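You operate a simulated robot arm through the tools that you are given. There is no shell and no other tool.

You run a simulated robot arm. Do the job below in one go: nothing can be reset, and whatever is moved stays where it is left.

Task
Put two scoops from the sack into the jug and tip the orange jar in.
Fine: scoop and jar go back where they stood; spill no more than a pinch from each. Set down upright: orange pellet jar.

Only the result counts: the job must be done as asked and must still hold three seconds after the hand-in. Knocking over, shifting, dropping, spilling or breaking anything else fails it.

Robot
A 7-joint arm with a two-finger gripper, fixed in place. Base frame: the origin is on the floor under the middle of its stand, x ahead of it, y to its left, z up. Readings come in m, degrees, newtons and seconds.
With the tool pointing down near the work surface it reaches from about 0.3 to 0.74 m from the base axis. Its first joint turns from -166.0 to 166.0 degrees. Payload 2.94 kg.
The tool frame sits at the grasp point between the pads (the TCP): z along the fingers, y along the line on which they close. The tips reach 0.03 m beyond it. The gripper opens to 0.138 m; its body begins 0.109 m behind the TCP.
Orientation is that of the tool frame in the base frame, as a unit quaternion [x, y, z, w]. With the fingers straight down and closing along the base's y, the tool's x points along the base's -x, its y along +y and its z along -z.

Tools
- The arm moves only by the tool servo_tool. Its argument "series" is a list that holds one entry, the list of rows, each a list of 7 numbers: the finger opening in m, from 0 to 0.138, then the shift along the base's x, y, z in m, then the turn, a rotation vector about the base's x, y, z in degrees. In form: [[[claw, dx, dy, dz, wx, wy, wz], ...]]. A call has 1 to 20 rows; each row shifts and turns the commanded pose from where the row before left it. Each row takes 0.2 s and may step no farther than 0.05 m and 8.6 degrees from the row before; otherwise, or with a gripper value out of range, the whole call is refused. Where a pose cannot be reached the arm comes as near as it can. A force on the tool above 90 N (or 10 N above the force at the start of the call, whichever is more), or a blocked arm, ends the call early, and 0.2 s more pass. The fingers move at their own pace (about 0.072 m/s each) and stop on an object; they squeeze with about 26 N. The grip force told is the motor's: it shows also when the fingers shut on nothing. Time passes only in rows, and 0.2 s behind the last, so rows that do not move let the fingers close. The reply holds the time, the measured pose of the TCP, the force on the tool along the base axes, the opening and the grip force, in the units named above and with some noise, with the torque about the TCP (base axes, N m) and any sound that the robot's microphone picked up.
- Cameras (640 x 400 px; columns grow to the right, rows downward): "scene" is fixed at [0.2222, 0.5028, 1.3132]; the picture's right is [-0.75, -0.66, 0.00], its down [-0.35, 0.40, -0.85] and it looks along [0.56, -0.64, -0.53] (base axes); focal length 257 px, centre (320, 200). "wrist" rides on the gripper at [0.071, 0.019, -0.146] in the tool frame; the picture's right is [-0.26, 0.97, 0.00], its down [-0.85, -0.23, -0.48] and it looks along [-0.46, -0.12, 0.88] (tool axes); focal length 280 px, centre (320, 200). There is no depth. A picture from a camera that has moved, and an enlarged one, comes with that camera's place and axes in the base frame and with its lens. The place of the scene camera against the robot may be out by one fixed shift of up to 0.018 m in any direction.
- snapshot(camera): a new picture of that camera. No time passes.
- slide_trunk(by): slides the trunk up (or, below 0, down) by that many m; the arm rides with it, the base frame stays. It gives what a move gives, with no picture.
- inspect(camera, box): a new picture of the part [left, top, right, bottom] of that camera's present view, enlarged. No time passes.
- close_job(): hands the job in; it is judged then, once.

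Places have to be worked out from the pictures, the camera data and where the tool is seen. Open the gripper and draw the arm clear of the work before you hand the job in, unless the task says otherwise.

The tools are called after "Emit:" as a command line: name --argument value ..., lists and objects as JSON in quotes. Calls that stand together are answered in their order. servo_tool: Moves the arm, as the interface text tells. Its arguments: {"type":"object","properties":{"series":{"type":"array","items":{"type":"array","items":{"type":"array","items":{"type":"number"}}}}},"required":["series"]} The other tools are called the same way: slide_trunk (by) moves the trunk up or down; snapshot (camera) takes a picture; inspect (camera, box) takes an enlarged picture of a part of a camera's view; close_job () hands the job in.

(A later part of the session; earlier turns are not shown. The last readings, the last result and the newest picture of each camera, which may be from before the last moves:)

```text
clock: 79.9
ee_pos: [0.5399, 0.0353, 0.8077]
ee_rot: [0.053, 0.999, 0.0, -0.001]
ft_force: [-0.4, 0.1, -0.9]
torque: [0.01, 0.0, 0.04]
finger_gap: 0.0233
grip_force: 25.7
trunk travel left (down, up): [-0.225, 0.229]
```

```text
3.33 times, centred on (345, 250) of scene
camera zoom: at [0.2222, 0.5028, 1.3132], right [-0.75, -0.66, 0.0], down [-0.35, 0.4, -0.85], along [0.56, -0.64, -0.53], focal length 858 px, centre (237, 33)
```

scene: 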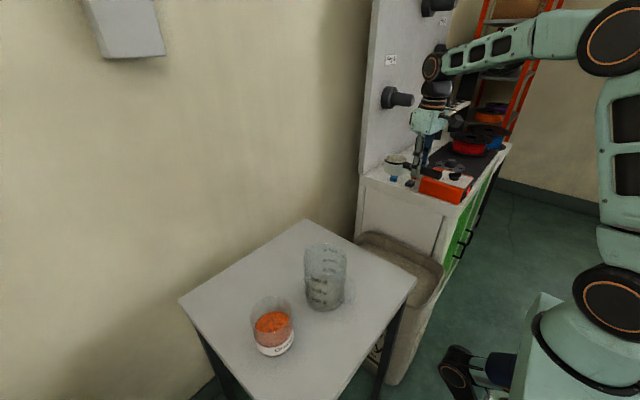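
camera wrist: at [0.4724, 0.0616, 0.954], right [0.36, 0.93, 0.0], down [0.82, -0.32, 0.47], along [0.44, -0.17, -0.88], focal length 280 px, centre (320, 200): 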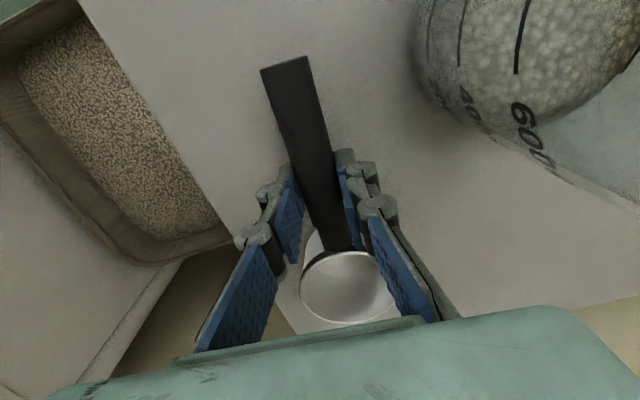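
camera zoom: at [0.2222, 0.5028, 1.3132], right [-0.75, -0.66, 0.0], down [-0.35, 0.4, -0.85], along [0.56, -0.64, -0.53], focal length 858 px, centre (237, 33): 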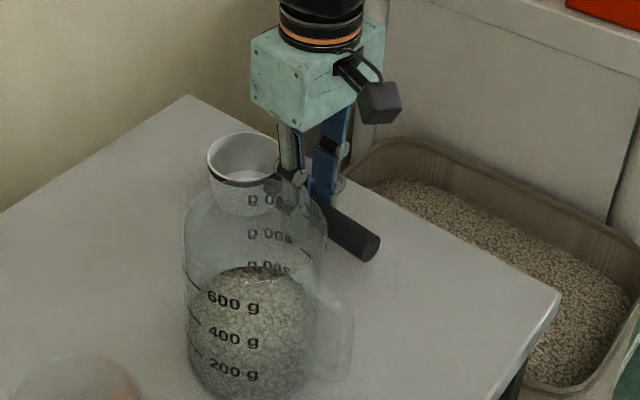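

Position matches the original picture within a few pixels. I lower the last 7 mm and read the force.

Emit:
servo_tool --series '[[[0.01, 0, 0, -0.003, 0, 0, 0], [0.01, 0, 0, -0.002, 0, 0, 0], [0.01, 0, 0, -0.0015, 0, 0, 0], [0.01, 0, 0, 0, 0, 0, 0]]]'

Emit:
inspect --camera "scene" --box '[290, 190, 400, 310]'

```text
clock: 80.9
ee_pos: [0.5391, 0.0351, 0.8039]
ee_rot: [0.053, 0.999, 0.001, 0.0]
ft_force: [-2.7, -1.3, 11.3]
torque: [-0.1, -0.55, -0.09]
finger_gap: 0.0233
grip_force: 26.1
trunk travel left (down, up): [-0.225, 0.229]
```

```text
3.33 times, centred on (345, 250) of scene
camera zoom: at [0.2222, 0.5028, 1.3132], right [-0.75, -0.66, 0.0], down [-0.35, 0.4, -0.85], along [0.56, -0.64, -0.53], focal length 858 px, centre (237, 33)
```

zoom: 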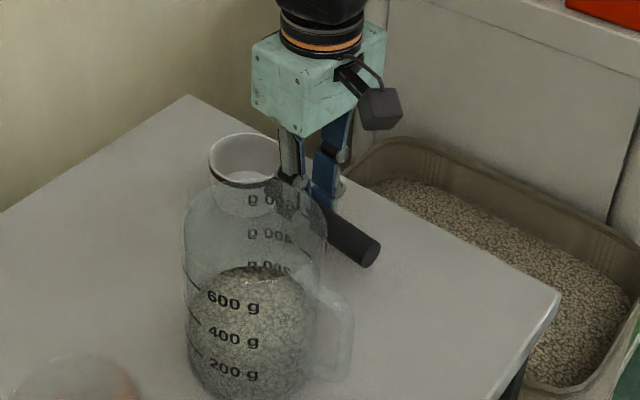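

The cup bottom touches the table now (about 11 N up). I relieve it by a millimetre and open the fingers to 5 cm.

Emit:
servo_tool --series '[[[0.01, 0, 0, 0.001, 0, 0, 0], [0.01, 0, 0, 0.0005, 0, 0, 0], [0.01, 0, 0, 0, 0, 0, 0]]]'

Emit:
servo_tool --series '[[[0.03, 0, 0, 0, 0, 0, 0], [0.05, 0, 0, 0, 0, 0, 0], [0.05, 0, 0, 0, 0, 0, 0], [0.05, 0, 0, 0, 0, 0, 0]]]'

Emit:
snapshot --camera "wrist"

Emit:
inspect --camera "scene" --box '[290, 190, 400, 310]'

```text
clock: 81.7
ee_pos: [0.5397, 0.0355, 0.8036]
ee_rot: [0.053, 0.999, 0.001, -0.002]
ft_force: [0.3, -1.0, 0.1]
torque: [0.0, -0.09, -0.05]
finger_gap: 0.0229
grip_force: 26.2
trunk travel left (down, up): [-0.225, 0.229]
```

```text
clock: 82.7
ee_pos: [0.5391, 0.035, 0.8043]
ee_rot: [0.053, 0.999, 0.001, -0.001]
ft_force: [0.5, 0.8, 0.5]
torque: [-0.03, 0.01, 0.02]
finger_gap: 0.0501
grip_force: 0.0
trunk travel left (down, up): [-0.225, 0.229]
```

```text
taken
camera wrist: at [0.4724, 0.0614, 0.9497], right [0.36, 0.93, 0.0], down [0.82, -0.32, 0.47], along [0.44, -0.17, -0.88], focal length 280 px, centre (320, 200)
```

wrist: 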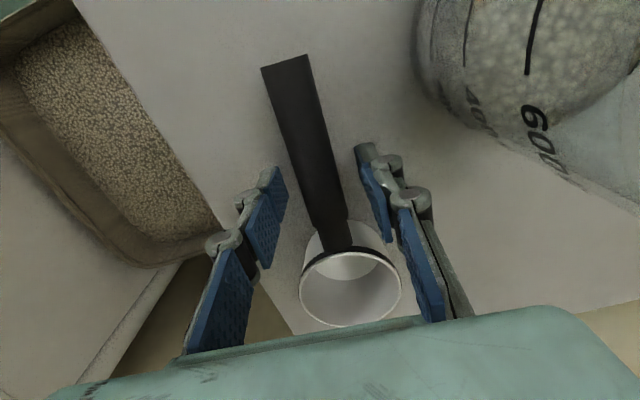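

```text
3.33 times, centred on (345, 250) of scene
camera zoom: at [0.2222, 0.5028, 1.3132], right [-0.75, -0.66, 0.0], down [-0.35, 0.4, -0.85], along [0.56, -0.64, -0.53], focal length 858 px, centre (237, 33)
```

zoom: 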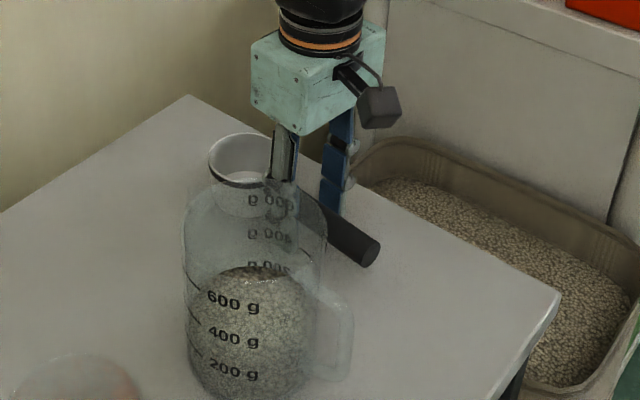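

The scoop stands within ~3 mm of its original picture. I raise the gripper straight up clear of it.

Emit:
servo_tool --series '[[[0.05, 0, 0, 0.02, 0, 0, 0], [0.05, 0, 0, 0.04, 0, 0, 0], [0.05, 0, 0, 0.045, 0, 0, 0], [0.05, 0, 0, 0.045, 0, 0, 0], [0.05, 0, 0, 0.045, 0, 0, 0], [0.05, 0, 0, 0, 0, 0, 0]]]'

Emit:
snapshot --camera "scene"

Emit:
inspect --camera "scene" --box '[240, 220, 370, 310]'

Emit:
inspect --camera "scene" --box '[225, 280, 335, 370]'

Emit:
snapshot --camera "wrist"

```text
clock: 84.1
ee_pos: [0.5398, 0.0352, 1.0002]
ee_rot: [0.053, 0.999, 0.002, -0.001]
ft_force: [-0.8, 0.2, -0.4]
torque: [0.0, -0.02, 0.02]
finger_gap: 0.05
grip_force: 0.0
trunk travel left (down, up): [-0.225, 0.229]
```

```text
taken
```

scene: 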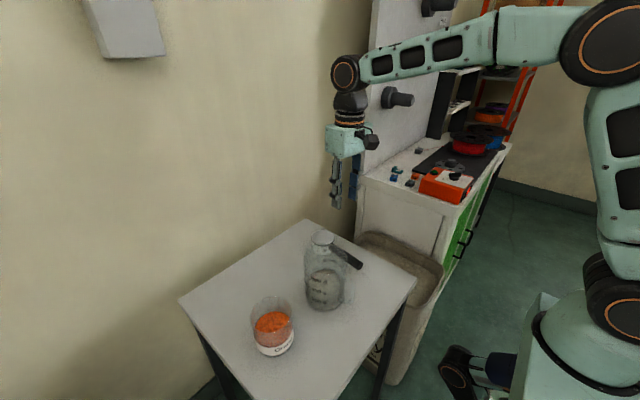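

```text
4.44 times, centred on (305, 265) of scene
camera zoom: at [0.2222, 0.5028, 1.3132], right [-0.75, -0.66, 0.0], down [-0.35, 0.4, -0.85], along [0.56, -0.64, -0.53], focal length 1143 px, centre (387, -89)
```

zoom: 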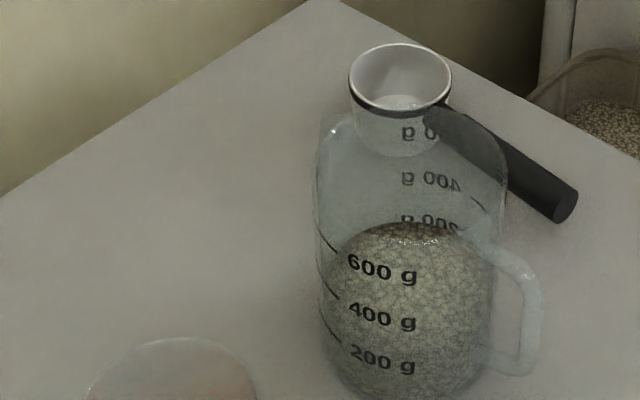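

```text
4.44 times, centred on (280, 325) of scene
camera zoom: at [0.2222, 0.5028, 1.3132], right [-0.75, -0.66, 0.0], down [-0.35, 0.4, -0.85], along [0.56, -0.64, -0.53], focal length 1143 px, centre (498, -356)
```

zoom: 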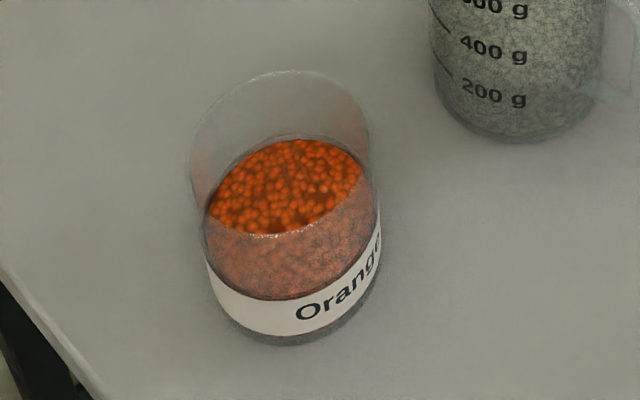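

```text
taken
camera wrist: at [0.4726, 0.0616, 1.146], right [0.36, 0.93, 0.0], down [0.82, -0.32, 0.47], along [0.44, -0.17, -0.88], focal length 280 px, centre (320, 200)
```

wrist: 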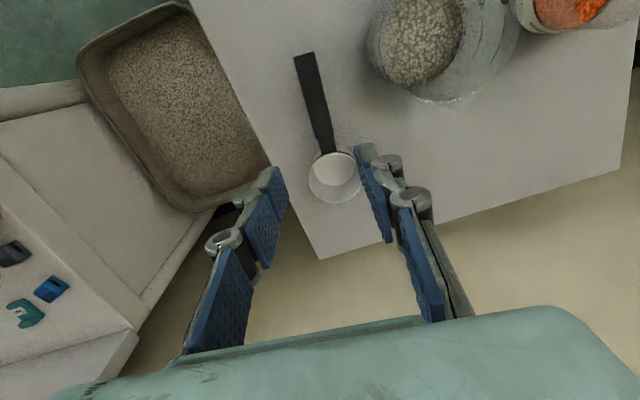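

Two scoops are in (jug reads roughly 250–300 g) and the scoop is home. For the jar I plan a side grasp with the tool pitched 60° forward, fingers either side in y, and a roll about x toward the jug; I first test those poses high up with an empty hand.

Emit:
servo_tool --series '[[[0.05, -0.01, 0.02, 0.03, 0, 0, 6], [0.05, -0.01, 0.03, 0.03, 0, 0, 0], [0.05, -0.01, 0.03, 0.03, 0, 0, 0], [0.1, -0.01, 0.03, 0.03, 0, 0, 0], [0.1, -0.01, 0.03, 0.03, 0, 0, 0], [0.1, 0, 0.03, 0, 0, -8, 0], [0.1, 0, 0.02, 0, 0, -8, 0], [0.1, 0, 0, 0, 0, -8, 0], [0.1, 0, 0, 0, 0, -8, 0], [0.1, 0, 0, 0, 0, -8, 0], [0.1, 0, 0, 0, 0, -8, 0], [0.1, 0, 0, 0, 0, -8, 0], [0.1, 0, 0, 0, 0, -4, 0], [0.1, 0, 0, 0, 0, 0, 0]]]'

Emit:
snapshot --camera "scene"

Emit:
snapshot --camera "wrist"

```text
clock: 87.1
ee_pos: [0.4894, 0.2262, 1.1481]
ee_rot: [-0.002, 0.866, 0.002, 0.499]
ft_force: [-0.2, 0.2, 0.8]
torque: [0.0, -0.05, 0.0]
finger_gap: 0.1
grip_force: 0.0
trunk travel left (down, up): [-0.225, 0.229]
```

```text
taken
```

scene: 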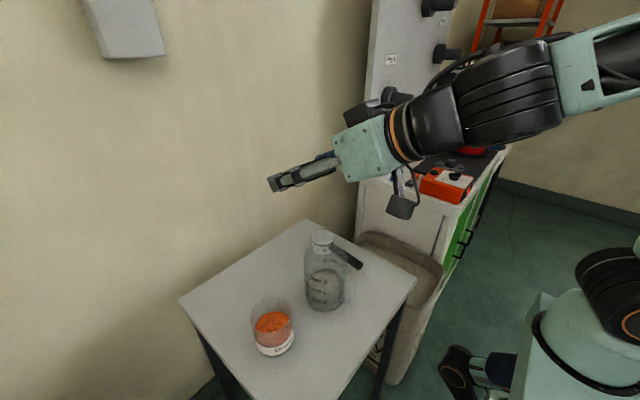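

```text
taken
camera wrist: at [0.3281, 0.2449, 1.1603], right [0.13, 0.97, 0.23], down [0.02, -0.23, 0.97], along [0.99, -0.12, -0.04], focal length 280 px, centre (320, 200)
```

wrist: 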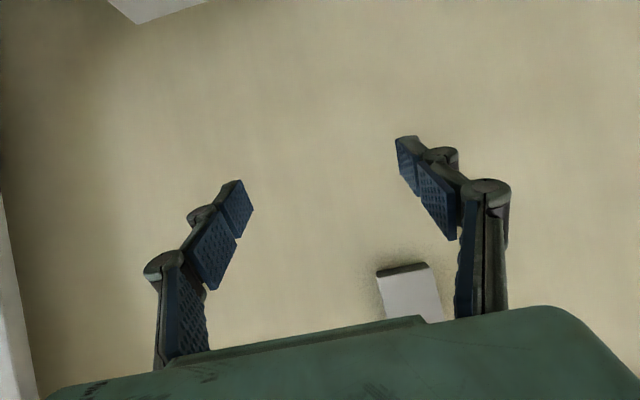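

The 60° pitch is reached. Now I test the pouring roll about x from here, still high above everything.

Emit:
servo_tool --series '[[[0.1, 0, 0, 0, 8.2, 0, 0], [0.1, 0, 0, 0, 8.2, 0, 0], [0.1, 0, 0, 0, 8.2, 0, 0], [0.1, 0, 0, 0, 8.2, 0, 0], [0.1, 0, 0, 0, 8.2, 0, 0], [0.1, 0, 0, 0, 8.2, 0, 0], [0.1, 0, 0, 0, 8.2, 0, 0], [0.1, 0, 0, 0, 8.2, 0, 0], [0.1, 0, -0.005, 0, 8.2, 0, 0], [0.1, 0, -0.005, 0, 8.2, 0, 0], [0.1, 0, -0.01, 0, 8.2, 0, 0], [0.1, 0, -0.01, 0, 8.2, 0, 0], [0.1, 0, -0.01, 0, 8.2, 0, 0], [0.1, 0, -0.01, 0, 8.2, 0, 0], [0.1, 0, 0, 0, 8.2, 0, 0], [0.1, 0, 0, 0, 8.2, 0, 0], [0.1, 0, 0, 0, 0, 0, 0]]]'

Emit:
snapshot --camera "scene"

```text
clock: 88.3
ee_pos: [0.4415, 0.2993, 1.162]
ee_rot: [0.082, 0.827, 0.316, 0.457]
ft_force: [0.4, 0.4, -0.2]
torque: [0.01, 0.0, -0.02]
finger_gap: 0.1001
grip_force: 0.1
trunk travel left (down, up): [-0.225, 0.229]
stopped in row 5: the arm was blocked; the commanded pose is now the measured one
```

```text
taken
```

scene: 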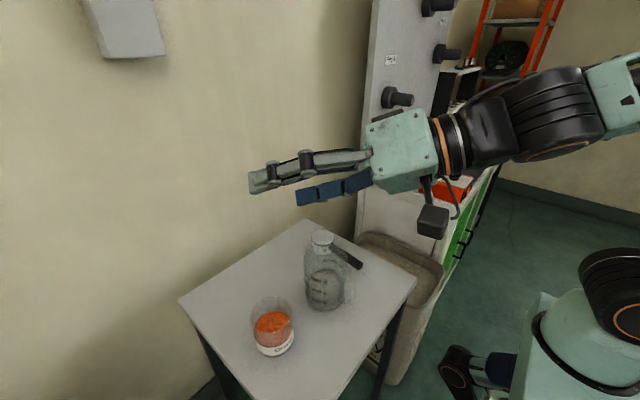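

The combined roll at 60° pitch ran into a wrist singularity (no contact force), so that route is out. I go back to the unrolled pose and test instead a horizontal tool with the roll purely about its own axis.

Emit:
servo_tool --series '[[[0.1, 0.008, -0.012, 0, -6.12, -0.35, -1.7], [0.1, 0.008, -0.012, 0, -6.12, -0.35, -1.7], [0.1, 0.008, -0.012, 0, -6.12, -0.35, -1.7], [0.1, 0.008, -0.012, 0, -6.12, -0.35, -1.7], [0.1, 0.008, -0.012, 0, -6.12, -0.35, -1.7], [0.1, 0.008, -0.012, 0, -6.12, -0.35, -1.7], [0.1, 0, 0, 0, 0, 0, 0], [0.1, 0, 0, 0, 0, 0, 0]]]'

Emit:
snapshot --camera "scene"

```text
clock: 89.2
ee_pos: [0.4372, 0.3153, 1.1499]
ee_rot: [-0.023, 0.869, 0.165, 0.465]
ft_force: [0.7, -0.3, 0.2]
torque: [0.0, 0.02, 0.03]
finger_gap: 0.0999
grip_force: 0.1
trunk travel left (down, up): [-0.225, 0.229]
stopped in row 4: the arm was blocked; the commanded pose is now the measured one
```

```text
taken
```

scene: 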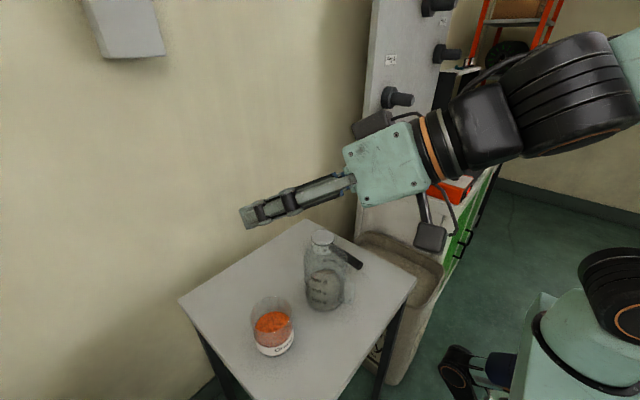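

The wrist is still near that singular region and not tracking well. I back out by pitching the tool down again toward vertical, holding position in free air.

Emit:
servo_tool --series '[[[0.1, 0, 0, 0, -1.1, 2.8, 0], [0.1, 0, 0, 0, -1.4, 3.7, 0], [0.1, 0, 0, 0, -1.8, 4.6, 0], [0.1, 0, 0, 0, -2.2, 5.6, 0], [0.1, 0, 0, 0, -2.2, 5.6, 0], [0.1, 0, 0, 0, -2.2, 5.6, 0], [0.1, 0, 0, 0, 0, 0, 0], [0.1, 0, 0, 0, 0, 0, 0]]]'

Emit:
snapshot --camera "scene"

```text
clock: 91.0
ee_pos: [0.438, 0.313, 1.1482]
ee_rot: [-0.025, 0.967, 0.078, 0.24]
ft_force: [0.6, 0.1, -0.1]
torque: [0.0, 0.03, 0.0]
finger_gap: 0.1
grip_force: 0.1
trunk travel left (down, up): [-0.225, 0.229]
```

```text
taken
```

scene: 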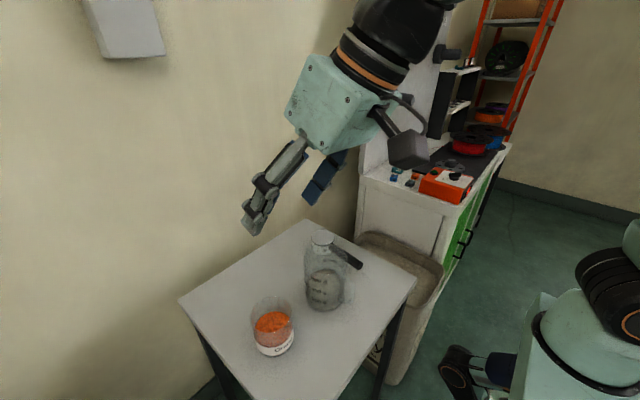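

Recovered. A safer option uses the motion already proven: grasp the jar from above with the fingers along x (yaw −90°), then roll about x as with the scoop. I bring the tool vertical, yaw it, and check the view above the jar.

Emit:
servo_tool --series '[[[0.1, 0, 0, 0, -2.26, 6.95, -0.72], [0.1, 0, 0, 0, -2.26, 6.95, -0.72], [0.1, 0, 0, 0, -2.26, 6.95, -0.72], [0.1, 0, 0, 0, -2.26, 6.95, -0.72], [0.1, 0.006, 0.001, -0.008, 0, 0, -8], [0.1, 0.006, 0.001, -0.008, 0, 0, -8], [0.1, 0.006, 0.001, -0.008, 0, 0, -8], [0.1, 0.006, 0.001, -0.008, 0, 0, -8], [0.1, 0.006, 0.001, -0.008, 0, 0, -8], [0.1, 0.006, 0.001, -0.008, 0, 0, -8], [0.1, 0.006, 0.001, -0.008, 0, 0, -8], [0.1, 0.006, 0.001, -0.008, 0, 0, -8], [0.1, 0.006, 0.001, -0.008, 0, 0, -8], [0.1, 0.006, 0.001, -0.008, 0, 0, -8], [0.1, 0, 0, 0, 0, 0, -8], [0.1, 0, 0, 0, 0, 0, -2], [0.1, 0, 0, 0, 0, 0, 0]]]'

Emit:
snapshot --camera "scene"

Emit:
snapshot --camera "wrist"

```text
clock: 94.6
ee_pos: [0.4974, 0.3221, 1.0681]
ee_rot: [0.708, 0.707, 0.0, -0.001]
ft_force: [-0.1, -0.5, -0.6]
torque: [-0.02, 0.01, 0.01]
finger_gap: 0.1001
grip_force: 0.1
trunk travel left (down, up): [-0.225, 0.229]
```

```text
taken
```

scene: 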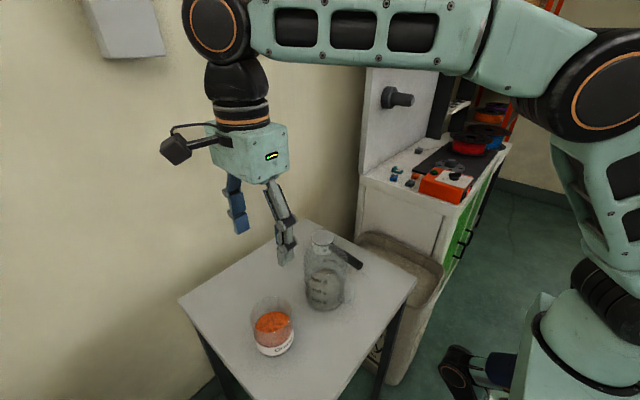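

```text
taken
camera wrist: at [0.5179, 0.393, 1.2137], right [0.96, -0.26, 0.0], down [-0.23, -0.85, 0.48], along [-0.13, -0.46, -0.88], focal length 280 px, centre (320, 200)
```

wrist: 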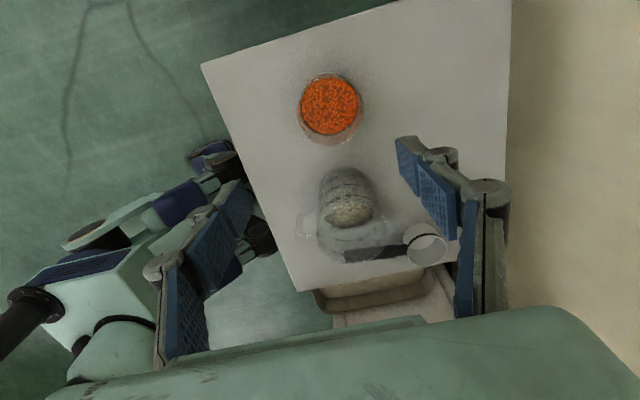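

Yaw −90° is fine. Now I test rolling about x by 120° in this yaw, high up beside the pour position.

Emit:
servo_tool --series '[[[0.1, 0, -0.02, 0.02, 0, 0, 0], [0.1, 0, -0.02, 0.02, 0, 0, 0], [0.1, 0, -0.02, 0.02, 8, 0, 0], [0.1, 0, -0.02, 0, 8, 0, 0], [0.1, 0, -0.02, 0, 8, 0, 0], [0.1, 0, -0.02, 0, 8, 0, 0], [0.1, 0, 0, 0, 8, 0, 0], [0.1, 0, 0, 0, 8, 0, 0], [0.1, 0, 0, 0, 8, 0, 0], [0.1, 0, 0, 0, 8, 0, 0], [0.1, 0, 0, 0, 8, 0, 0], [0.1, 0, 0, 0, 8, 0, 0], [0.1, 0, 0, 0, 8, 0, 0], [0.1, 0, 0, 0, 8, 0, 0], [0.1, 0, 0, 0, 8, 0, 0], [0.1, 0, 0, 0, 8, 0, 0], [0.1, 0, 0, 0, 8, 0, 0], [0.1, 0, 0, 0, 0, 0, 0]]]'

Emit:
snapshot --camera "scene"

Emit:
inspect --camera "scene" --box '[280, 120, 460, 290]'

```text
clock: 98.4
ee_pos: [0.4976, 0.2033, 1.1282]
ee_rot: [-0.352, -0.353, -0.612, 0.614]
ft_force: [-0.1, -0.9, -0.9]
torque: [-0.01, -0.01, 0.01]
finger_gap: 0.1002
grip_force: 0.0
trunk travel left (down, up): [-0.225, 0.229]
```

```text
taken
```

scene: 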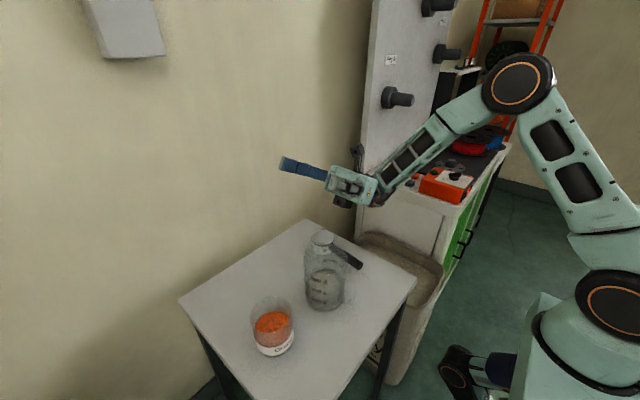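

```text
2.35 times, centred on (370, 205) of scene
camera zoom: at [0.2222, 0.5028, 1.3132], right [-0.75, -0.66, 0.0], down [-0.35, 0.4, -0.85], along [0.56, -0.64, -0.53], focal length 605 px, centre (202, 188)
```

zoom: 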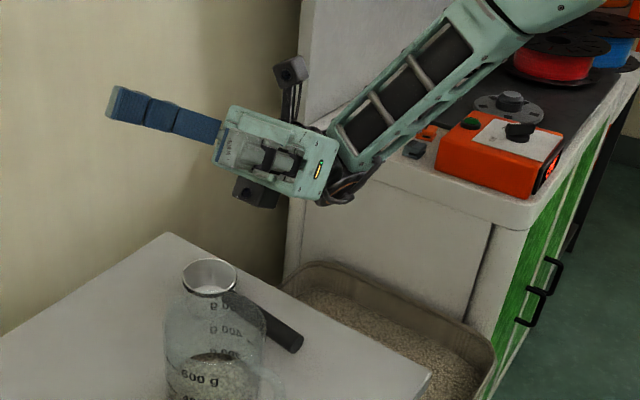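

The roll works in this yaw too. Now I unroll and return above the jar for a precise look.

Emit:
servo_tool --series '[[[0.1, 0, 0, 0, -8, 0, 0], [0.1, 0, 0, 0, -8, 0, 0], [0.1, 0, 0, 0, -8, 0, 0], [0.1, 0, 0, 0, -8, 0, 0], [0.1, 0, 0, 0, -8, 0, 0], [0.1, 0, 0, 0, -8, 0, 0], [0.1, 0, 0, 0, -8, 0, 0], [0.1, 0, 0, 0, -8, 0, 0], [0.1, 0, 0, 0, -8, 0, 0], [0.1, 0, 0, 0, -8, 0, 0], [0.1, 0, 0, 0, -8, 0, 0], [0.1, 0, 0.02, 0, -8, 0, 0], [0.1, 0, 0.02, 0, -8, 0, 0], [0.1, 0.002, 0.025, 0, -8, 0, 0], [0.1, 0.002, 0.025, -0.03, -8, 0, 0], [0.1, 0.002, 0.025, -0.04, 0, 0, 0], [0.1, 0, 0.008, -0.04, 0, 0, 0], [0.1, 0, 0, -0.02, 0, 0, 0], [0.1, 0, 0, 0, 0, 0, 0]]]'

Emit:
snapshot --camera "wrist"

Emit:
inspect --camera "wrist" --box '[250, 40, 410, 180]'

Emit:
inspect --camera "scene" --box '[190, 200, 350, 370]'

```text
clock: 102.4
ee_pos: [0.5041, 0.3246, 0.9991]
ee_rot: [0.707, 0.707, 0.0, 0.0]
ft_force: [-1.0, -0.2, 0.1]
torque: [0.01, 0.01, -0.01]
finger_gap: 0.1
grip_force: 0.0
trunk travel left (down, up): [-0.225, 0.229]
```

```text
taken
camera wrist: at [0.5237, 0.3955, 1.1438], right [0.97, -0.26, 0.0], down [-0.23, -0.85, 0.48], along [-0.13, -0.46, -0.88], focal length 280 px, centre (320, 200)
```

wrist: 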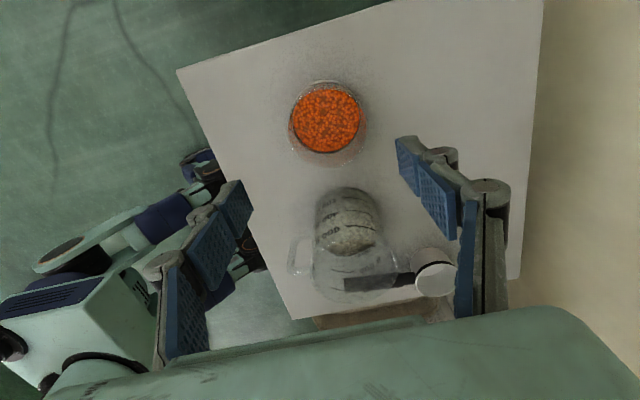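

```text
2.86 times, centred on (330, 110) of wrist
camera zoom: at [0.5237, 0.3955, 1.1438], right [0.97, -0.26, 0.0], down [-0.23, -0.85, 0.48], along [-0.13, -0.46, -0.88], focal length 801 px, centre (291, 457)
```

zoom: 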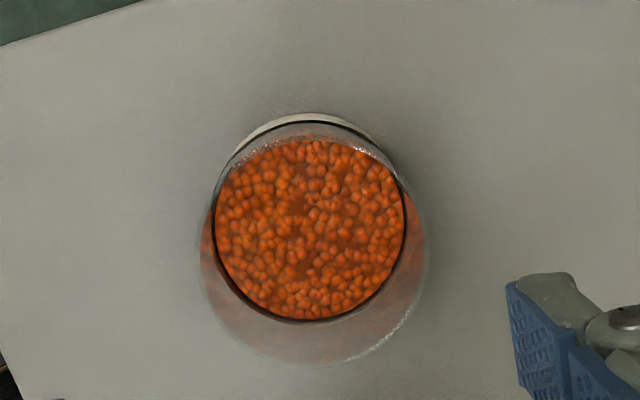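

```text
2.35 times, centred on (270, 285) of scene
camera zoom: at [0.2222, 0.5028, 1.3132], right [-0.75, -0.66, 0.0], down [-0.35, 0.4, -0.85], along [0.56, -0.64, -0.53], focal length 605 px, centre (438, 0)
```

zoom: 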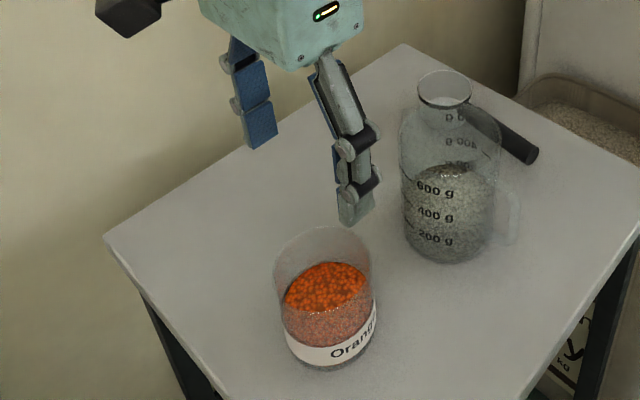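

The jar centre works out at about (0.512, 0.323), radius ≈4.1 cm. I centre over it with an 11.5 cm opening and lower until the tips are just above its rim.

Emit:
servo_tool --series '[[[0.115, 0.004, -0.001, -0.01, 0, 0, 0], [0.115, 0.004, -0.001, -0.03, 0, 0, 0], [0.115, 0, 0, -0.03, 0, 0, 0], [0.115, 0, 0, -0.025, 0, 0, 0], [0.115, 0, 0, 0, 0, 0, 0]]]'

Emit:
snapshot --camera "wrist"

Emit:
inspect --camera "scene" --box '[190, 220, 350, 370]'

```text
clock: 103.6
ee_pos: [0.5121, 0.3238, 0.9029]
ee_rot: [0.707, 0.707, 0.0, -0.001]
ft_force: [-0.2, 0.2, 0.2]
torque: [-0.05, -0.01, 0.01]
finger_gap: 0.1149
grip_force: 0.1
trunk travel left (down, up): [-0.225, 0.229]
```

```text
taken
camera wrist: at [0.5315, 0.393, 1.0493], right [0.97, -0.26, 0.0], down [-0.23, -0.85, 0.48], along [-0.12, -0.46, -0.88], focal length 280 px, centre (320, 200)
```

wrist: 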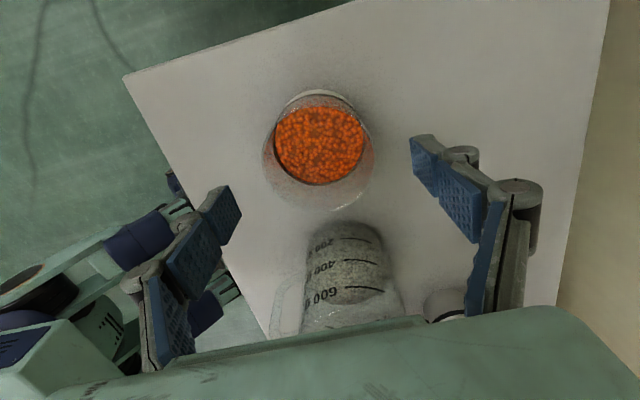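

```text
2.67 times, centred on (270, 295) of scene
camera zoom: at [0.2222, 0.5028, 1.3132], right [-0.75, -0.66, 0.0], down [-0.35, 0.4, -0.85], along [0.56, -0.64, -0.53], focal length 686 px, centre (453, -53)
```

zoom: 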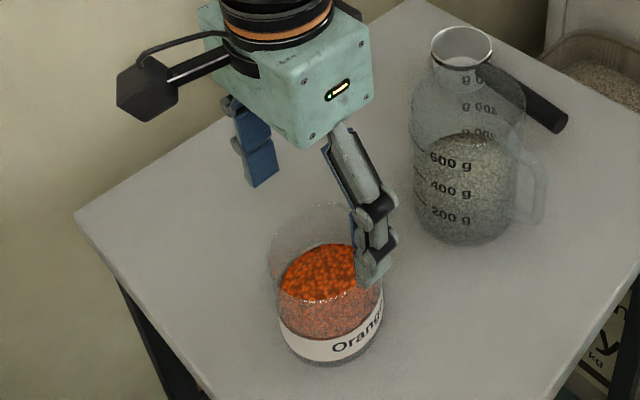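

Well centred in x; jar axis is ~3 mm further in +y. I correct that and lower so the pads straddle the upper half of the jar (TCP z≈0.825).

Emit:
servo_tool --series '[[[0.115, 0, 0.003, -0.02, 0, 0, 0], [0.115, 0, 0, -0.02, 0, 0, 0], [0.115, 0, 0, -0.02, 0, 0, 0], [0.115, 0, 0, -0.018, 0, 0, 0], [0.115, 0, 0, 0, 0, 0, 0]]]'

Emit:
snapshot --camera "wrist"

Emit:
inspect --camera "scene" --box '[190, 220, 350, 370]'

```text
clock: 104.8
ee_pos: [0.5126, 0.3244, 0.825]
ee_rot: [0.707, 0.707, -0.001, 0.001]
ft_force: [0.9, -1.0, -0.2]
torque: [-0.05, 0.01, 0.0]
finger_gap: 0.1148
grip_force: 0.0
trunk travel left (down, up): [-0.225, 0.229]
```

```text
taken
camera wrist: at [0.5322, 0.3964, 0.9709], right [0.97, -0.26, 0.0], down [-0.23, -0.85, 0.48], along [-0.12, -0.46, -0.88], focal length 280 px, centre (320, 200)
```

wrist: 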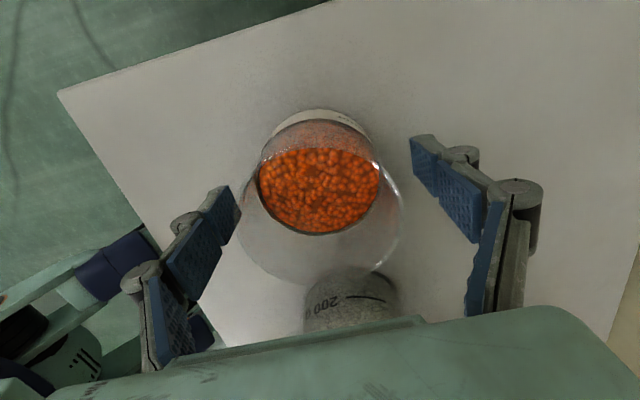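

```text
2.67 times, centred on (270, 295) of scene
camera zoom: at [0.2222, 0.5028, 1.3132], right [-0.75, -0.66, 0.0], down [-0.35, 0.4, -0.85], along [0.56, -0.64, -0.53], focal length 686 px, centre (453, -53)
```

zoom: 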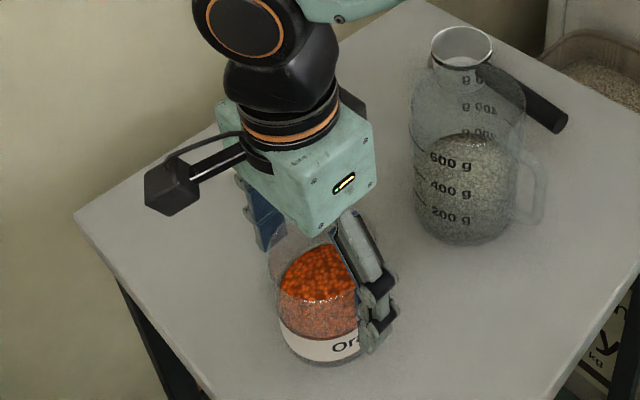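

The jar is centred between the pads. I close the fingers on it.

Emit:
servo_tool --series '[[[0.09, 0, 0, 0, 0, 0, 0], [0.07, 0, 0, 0, 0, 0, 0], [0.06, 0, 0, 0, 0, 0, 0], [0.06, 0, 0, 0, 0, 0, 0], [0.06, 0, 0, 0, 0, 0, 0]]]'

Emit:
snapshot --camera "wrist"

Emit:
inspect --camera "scene" --box '[190, 220, 350, 370]'

```text
clock: 106.0
ee_pos: [0.5124, 0.3254, 0.8275]
ee_rot: [0.707, 0.707, 0.0, 0.0]
ft_force: [-0.1, 0.6, 0.0]
torque: [0.0, -0.02, 0.02]
finger_gap: 0.0842
grip_force: 26.2
trunk travel left (down, up): [-0.225, 0.229]
```

```text
taken
camera wrist: at [0.532, 0.3963, 0.9712], right [0.97, -0.26, 0.0], down [-0.23, -0.85, 0.48], along [-0.12, -0.46, -0.88], focal length 280 px, centre (320, 200)
```

wrist: 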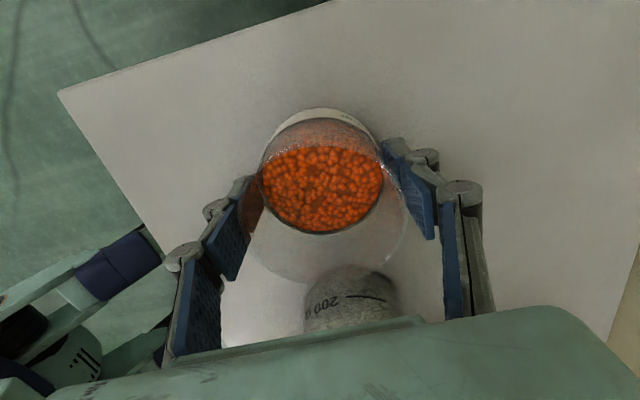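

```text
2.67 times, centred on (270, 295) of scene
camera zoom: at [0.2222, 0.5028, 1.3132], right [-0.75, -0.66, 0.0], down [-0.35, 0.4, -0.85], along [0.56, -0.64, -0.53], focal length 686 px, centre (453, -53)
```

zoom: 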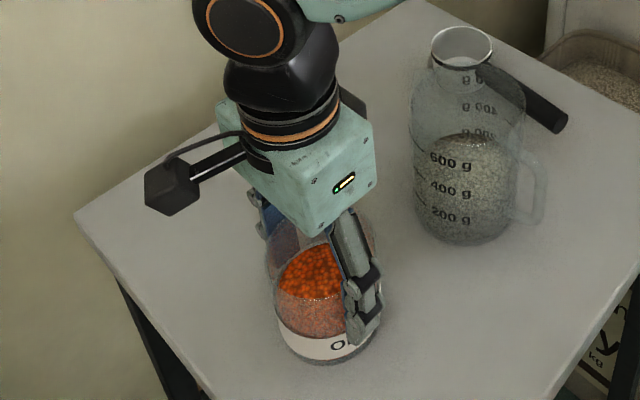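

Jar gripped (8.4 cm, 26 N); home TCP is ≈(0.5125, 0.325, 0.826). I lift gently straight up.

Emit:
servo_tool --series '[[[0.06, 0, 0, 0.006, 0, 0, 0], [0.06, 0, 0, 0.014, 0, 0, 0], [0.06, 0, 0, 0.02, 0, 0, 0], [0.06, 0, 0, 0.025, 0, 0, 0], [0.06, 0, 0, 0.03, 0, 0, 0], [0.06, 0, 0, 0.03, 0, 0, 0], [0.06, 0, 0, 0.03, 0, 0, 0], [0.06, 0, 0, 0.03, 0, 0, 0], [0.06, 0, 0, 0.02, 0, 0, 0], [0.06, 0, 0, 0.01, 0, 0, 0], [0.06, 0, 0, 0, 0, 0, 0]]]'

Emit:
snapshot --camera "scene"

Emit:
snapshot --camera "wrist"

Emit:
inspect --camera "scene" --box '[210, 170, 340, 300]'

```text
clock: 108.4
ee_pos: [0.5119, 0.3266, 1.0412]
ee_rot: [0.707, 0.707, 0.0, 0.0]
ft_force: [-0.6, -0.4, -2.8]
torque: [0.02, 0.03, 0.04]
finger_gap: 0.0845
grip_force: 26.1
trunk travel left (down, up): [-0.225, 0.229]
```

```text
taken
```

scene: 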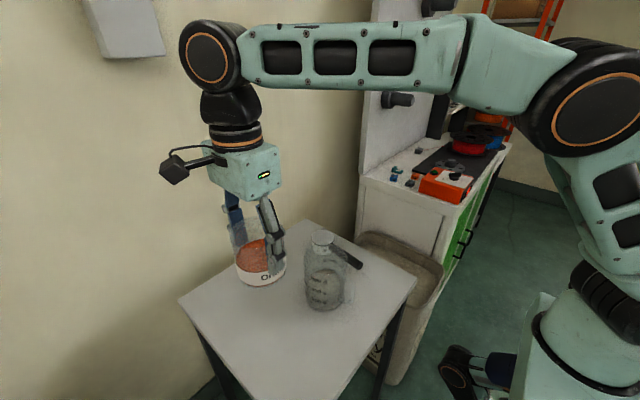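

```text
taken
camera wrist: at [0.532, 0.3971, 1.1859], right [0.97, -0.26, 0.0], down [-0.23, -0.85, 0.48], along [-0.13, -0.46, -0.88], focal length 280 px, centre (320, 200)
```

wrist: 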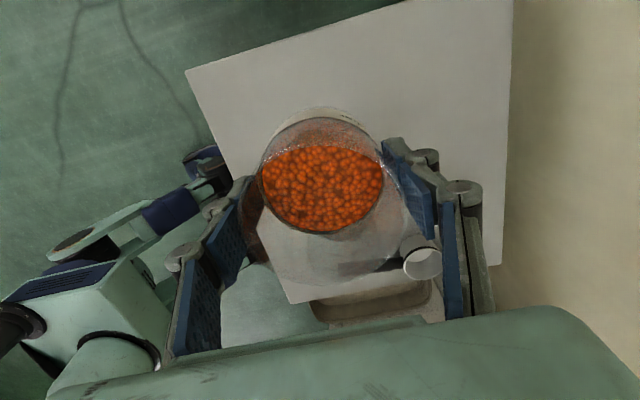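

```text
3.08 times, centred on (275, 235) of scene
camera zoom: at [0.2222, 0.5028, 1.3132], right [-0.75, -0.66, 0.0], down [-0.35, 0.4, -0.85], along [0.56, -0.64, -0.53], focal length 792 px, centre (458, 92)
```

zoom: 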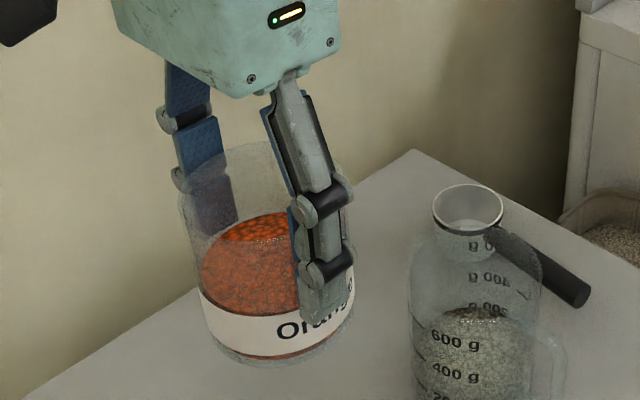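

Jar lifted steadily, about 0.28 kg. I move it so its axis sits at x≈0.4975, y≈0.222, z≈1.01 beside and above the jug, then check.

Emit:
servo_tool --series '[[[0.06, -0.001, -0.008, 0, 0, 0, 0], [0.06, -0.002, -0.014, 0, 0, 0, 0], [0.06, -0.002, -0.018, 0, 0, 0, 0], [0.06, -0.003, -0.02, -0.004, 0, 0, 0], [0.06, -0.003, -0.018, -0.008, 0, 0, 0], [0.06, -0.002, -0.014, -0.01, 0, 0, 0], [0.06, -0.0015, -0.008, -0.006, 0, 0, 0], [0.06, 0, -0.004, -0.003, 0, 0, 0], [0.06, 0, 0, 0, 0, 0, 0]]]'

Emit:
snapshot --camera "wrist"

Emit:
inspect --camera "scene" --box '[230, 180, 390, 320]'

```text
clock: 110.4
ee_pos: [0.4978, 0.2228, 1.0109]
ee_rot: [0.707, 0.707, 0.0, 0.0]
ft_force: [-0.1, 0.3, -2.0]
torque: [-0.01, 0.03, 0.01]
finger_gap: 0.0841
grip_force: 26.0
trunk travel left (down, up): [-0.225, 0.229]
```

```text
taken
camera wrist: at [0.5171, 0.2931, 1.1555], right [0.97, -0.26, 0.0], down [-0.23, -0.85, 0.48], along [-0.13, -0.46, -0.88], focal length 280 px, centre (320, 200)
```

wrist: 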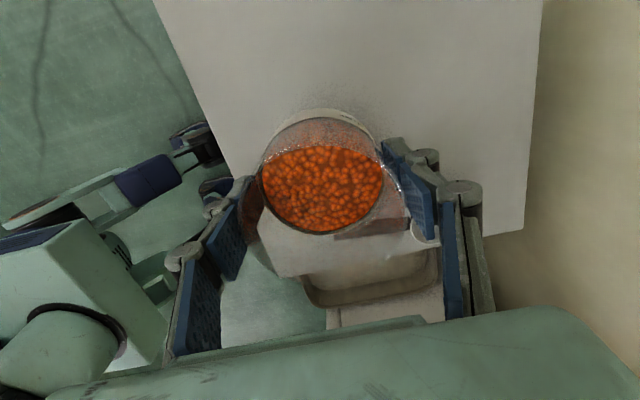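

```text
2.86 times, centred on (310, 250) of scene
camera zoom: at [0.2222, 0.5028, 1.3132], right [-0.75, -0.66, 0.0], down [-0.35, 0.4, -0.85], along [0.56, -0.64, -0.53], focal length 735 px, centre (349, 57)
```

zoom: 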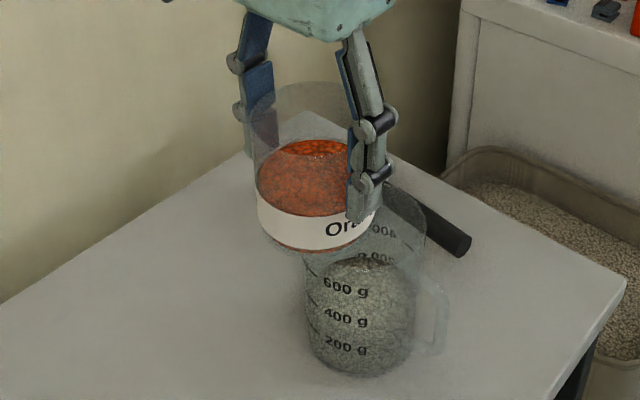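

The jar is upright and clear of the jug. I begin the roll to 40° (no flow expected yet), watching the pellets.

Emit:
servo_tool --series '[[[0.06, 0, 0, 0, 4, 0, 0], [0.06, 0, 0, 0, 5, 0, 0], [0.06, 0, 0, 0, 5, 0, 0], [0.06, 0, 0, 0, 5, 0, 0], [0.06, 0, 0, 0, 5, 0, 0], [0.06, 0, 0, 0, 5, 0, 0], [0.06, 0, 0, 0, 5, 0, 0], [0.06, 0, -0.001, -0.01, 4, 0, 0], [0.06, 0, 0, -0.01, 2, 0, 0], [0.06, 0, 0, -0.01, 0, 0, 0], [0.06, 0, 0, -0.006, 0, 0, 0], [0.06, 0, 0, 0, 0, 0, 0]]]'

Emit:
inspect --camera "scene" --box '[230, 180, 390, 320]'

Emit:
snapshot --camera "wrist"

```text
clock: 113.0
ee_pos: [0.4974, 0.2218, 0.9727]
ee_rot: [0.664, 0.664, 0.241, -0.243]
ft_force: [0.4, 0.2, -2.4]
torque: [-0.05, -0.01, 0.01]
finger_gap: 0.0844
grip_force: 25.9
trunk travel left (down, up): [-0.225, 0.229]
```

```text
2.86 times, centred on (310, 250) of scene
camera zoom: at [0.2222, 0.5028, 1.3132], right [-0.75, -0.66, 0.0], down [-0.35, 0.4, -0.85], along [0.56, -0.64, -0.53], focal length 735 px, centre (349, 57)
```

zoom: 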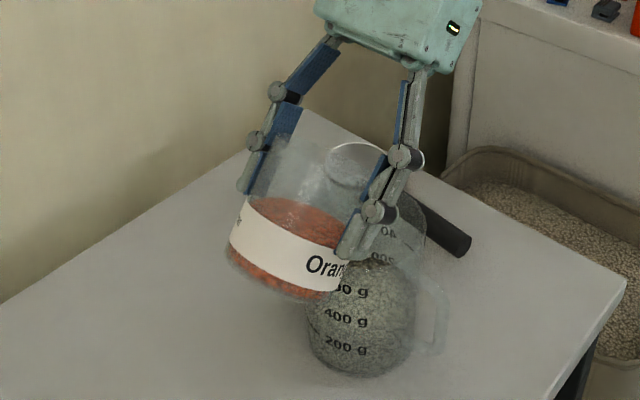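

```text
taken
camera wrist: at [0.5177, 0.1816, 1.1299], right [0.97, -0.2, -0.17], down [-0.23, -0.96, -0.18], along [-0.13, 0.21, -0.97], focal length 280 px, centre (320, 200)
```

wrist: 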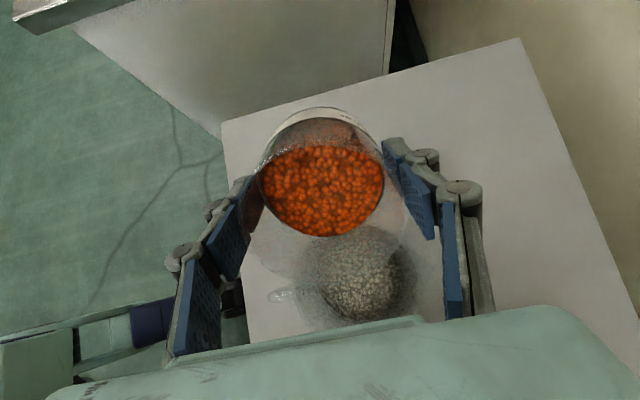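

No flow yet at 40° and the jug mouth is right below the lip. I continue slowly to 64° with the lip kept over the jug.

Emit:
servo_tool --series '[[[0.06, 0, -0.001, 0, 4, 0, 0], [0.06, 0, -0.001, 0, 4, 0, 0], [0.06, 0, -0.002, 0, 4, 0, 0], [0.06, 0, -0.002, 0, 4, 0, 0], [0.06, 0, -0.002, 0, 4, 0, 0], [0.06, 0, -0.002, 0, 4, 0, 0], [0.06, 0, 0, 0, 0, 0, 0], [0.06, 0, 0, 0, 0, 0, 0]]]'

Emit:
inspect --camera "scene" --box '[230, 180, 390, 320]'

Emit:
snapshot --camera "wrist"

```text
clock: 114.8
ee_pos: [0.4969, 0.2114, 0.9738]
ee_rot: [0.599, 0.6, 0.374, -0.375]
ft_force: [-0.5, -0.5, -2.0]
torque: [-0.03, -0.01, 0.01]
finger_gap: 0.0843
grip_force: 25.7
trunk travel left (down, up): [-0.225, 0.229]
```

```text
2.86 times, centred on (310, 250) of scene
camera zoom: at [0.2222, 0.5028, 1.3132], right [-0.75, -0.66, 0.0], down [-0.35, 0.4, -0.85], along [0.56, -0.64, -0.53], focal length 735 px, centre (349, 57)
```

zoom: 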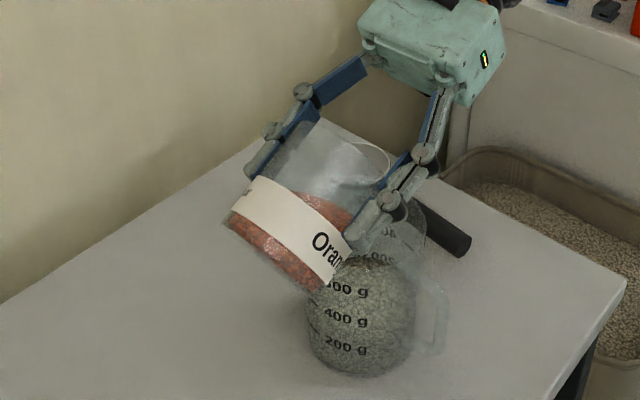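

```text
taken
camera wrist: at [0.5173, 0.1112, 1.1007], right [0.97, -0.11, -0.24], down [-0.23, -0.8, -0.55], along [-0.13, 0.59, -0.8], focal length 280 px, centre (320, 200)
```

wrist: 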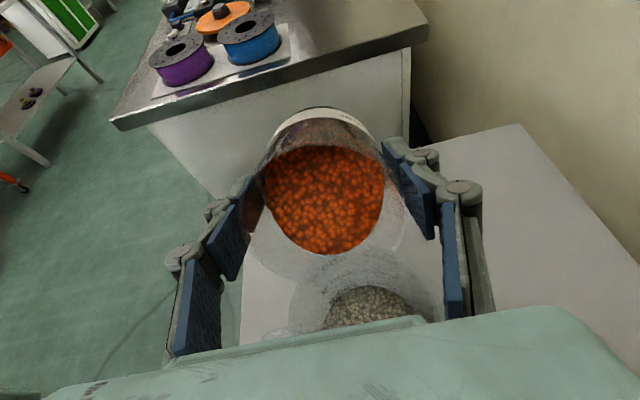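

Pellets are creeping toward the lip inside the jar. I continue slowly to 82°, in 3° rows.

Emit:
servo_tool --series '[[[0.06, 0, -0.0015, 0, 3, 0, 0], [0.06, 0, -0.0015, 0, 3, 0, 0], [0.06, 0, -0.0015, 0, 3, 0, 0], [0.06, 0, -0.0015, 0, 3, 0, 0], [0.06, 0, -0.002, 0, 3, 0, 0], [0.06, 0, -0.002, 0, 3, 0, 0], [0.06, 0, 0, 0, 0, 0, 0], [0.06, 0, 0, 0, 0, 0, 0]]]'

Emit:
inspect --camera "scene" --box '[230, 180, 390, 320]'

Emit:
snapshot --camera "wrist"

```text
clock: 116.6
ee_pos: [0.4974, 0.2013, 0.974]
ee_rot: [0.533, 0.534, 0.463, -0.464]
ft_force: [-0.1, -0.1, -2.1]
torque: [-0.03, -0.03, -0.02]
finger_gap: 0.0844
grip_force: 25.7
trunk travel left (down, up): [-0.225, 0.229]
```

```text
2.86 times, centred on (310, 250) of scene
camera zoom: at [0.2222, 0.5028, 1.3132], right [-0.75, -0.66, 0.0], down [-0.35, 0.4, -0.85], along [0.56, -0.64, -0.53], focal length 735 px, centre (349, 57)
```

zoom: 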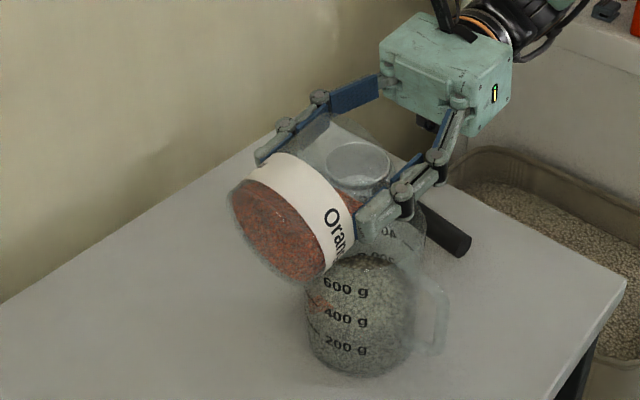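

```text
taken
camera wrist: at [0.5174, 0.0667, 1.0638], right [0.96, -0.04, -0.26], down [-0.23, -0.59, -0.77], along [-0.13, 0.81, -0.58], focal length 280 px, centre (320, 200)
```

wrist: 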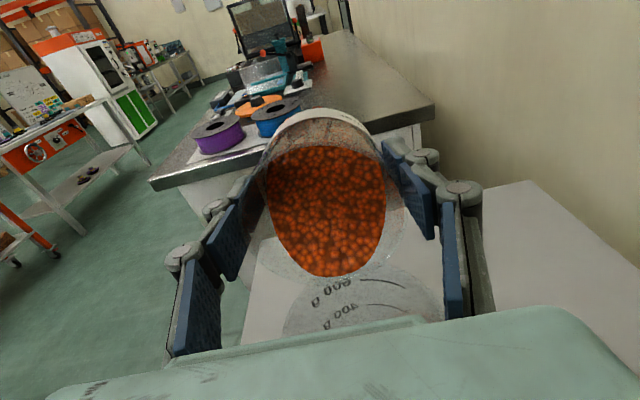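

The orange pellets are at the lip now. I go on slowly to 97°, following with y.

Emit:
servo_tool --series '[[[0.06, 0, -0.002, 0, 2.5, 0, 0], [0.06, 0, -0.002, 0, 2.5, 0, 0], [0.06, 0, -0.002, 0, 2.5, 0, 0], [0.06, 0, -0.002, 0, 2.5, 0, 0], [0.06, 0, -0.002, 0, 2.5, 0, 0], [0.06, 0, -0.002, 0, 2.5, 0, 0], [0.06, 0, 0, 0, 0, 0, 0], [0.06, 0, 0, 0, 0, 0, 0]]]'

Emit:
inspect --camera "scene" --box '[230, 180, 390, 320]'

Emit:
snapshot --camera "wrist"

```text
clock: 118.4
ee_pos: [0.498, 0.1894, 0.9735]
ee_rot: [-0.468, -0.468, -0.53, 0.53]
ft_force: [-0.5, -0.1, -3.1]
torque: [-0.05, 0.0, 0.02]
finger_gap: 0.0841
grip_force: 25.9
trunk travel left (down, up): [-0.225, 0.229]
```

```text
2.86 times, centred on (310, 250) of scene
camera zoom: at [0.2222, 0.5028, 1.3132], right [-0.75, -0.66, 0.0], down [-0.35, 0.4, -0.85], along [0.56, -0.64, -0.53], focal length 735 px, centre (349, 57)
```

zoom: 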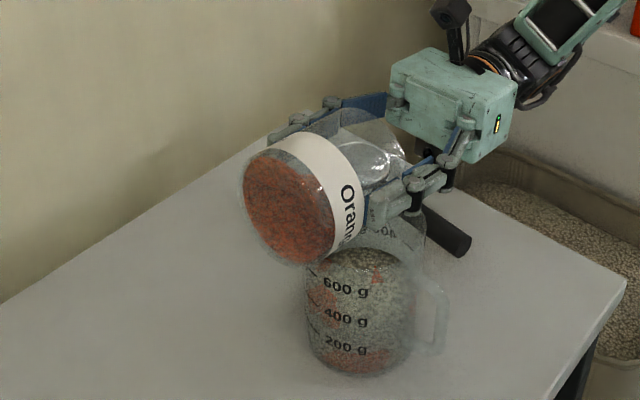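

```text
taken
camera wrist: at [0.5176, 0.0359, 1.0259], right [0.97, 0.03, -0.26], down [-0.23, -0.37, -0.9], along [-0.13, 0.93, -0.35], focal length 280 px, centre (320, 200)
```

wrist: 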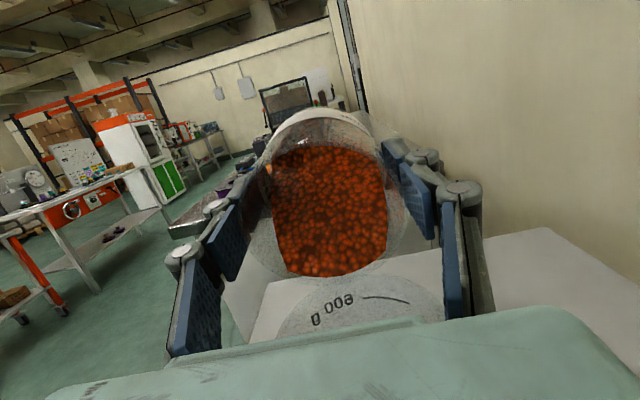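

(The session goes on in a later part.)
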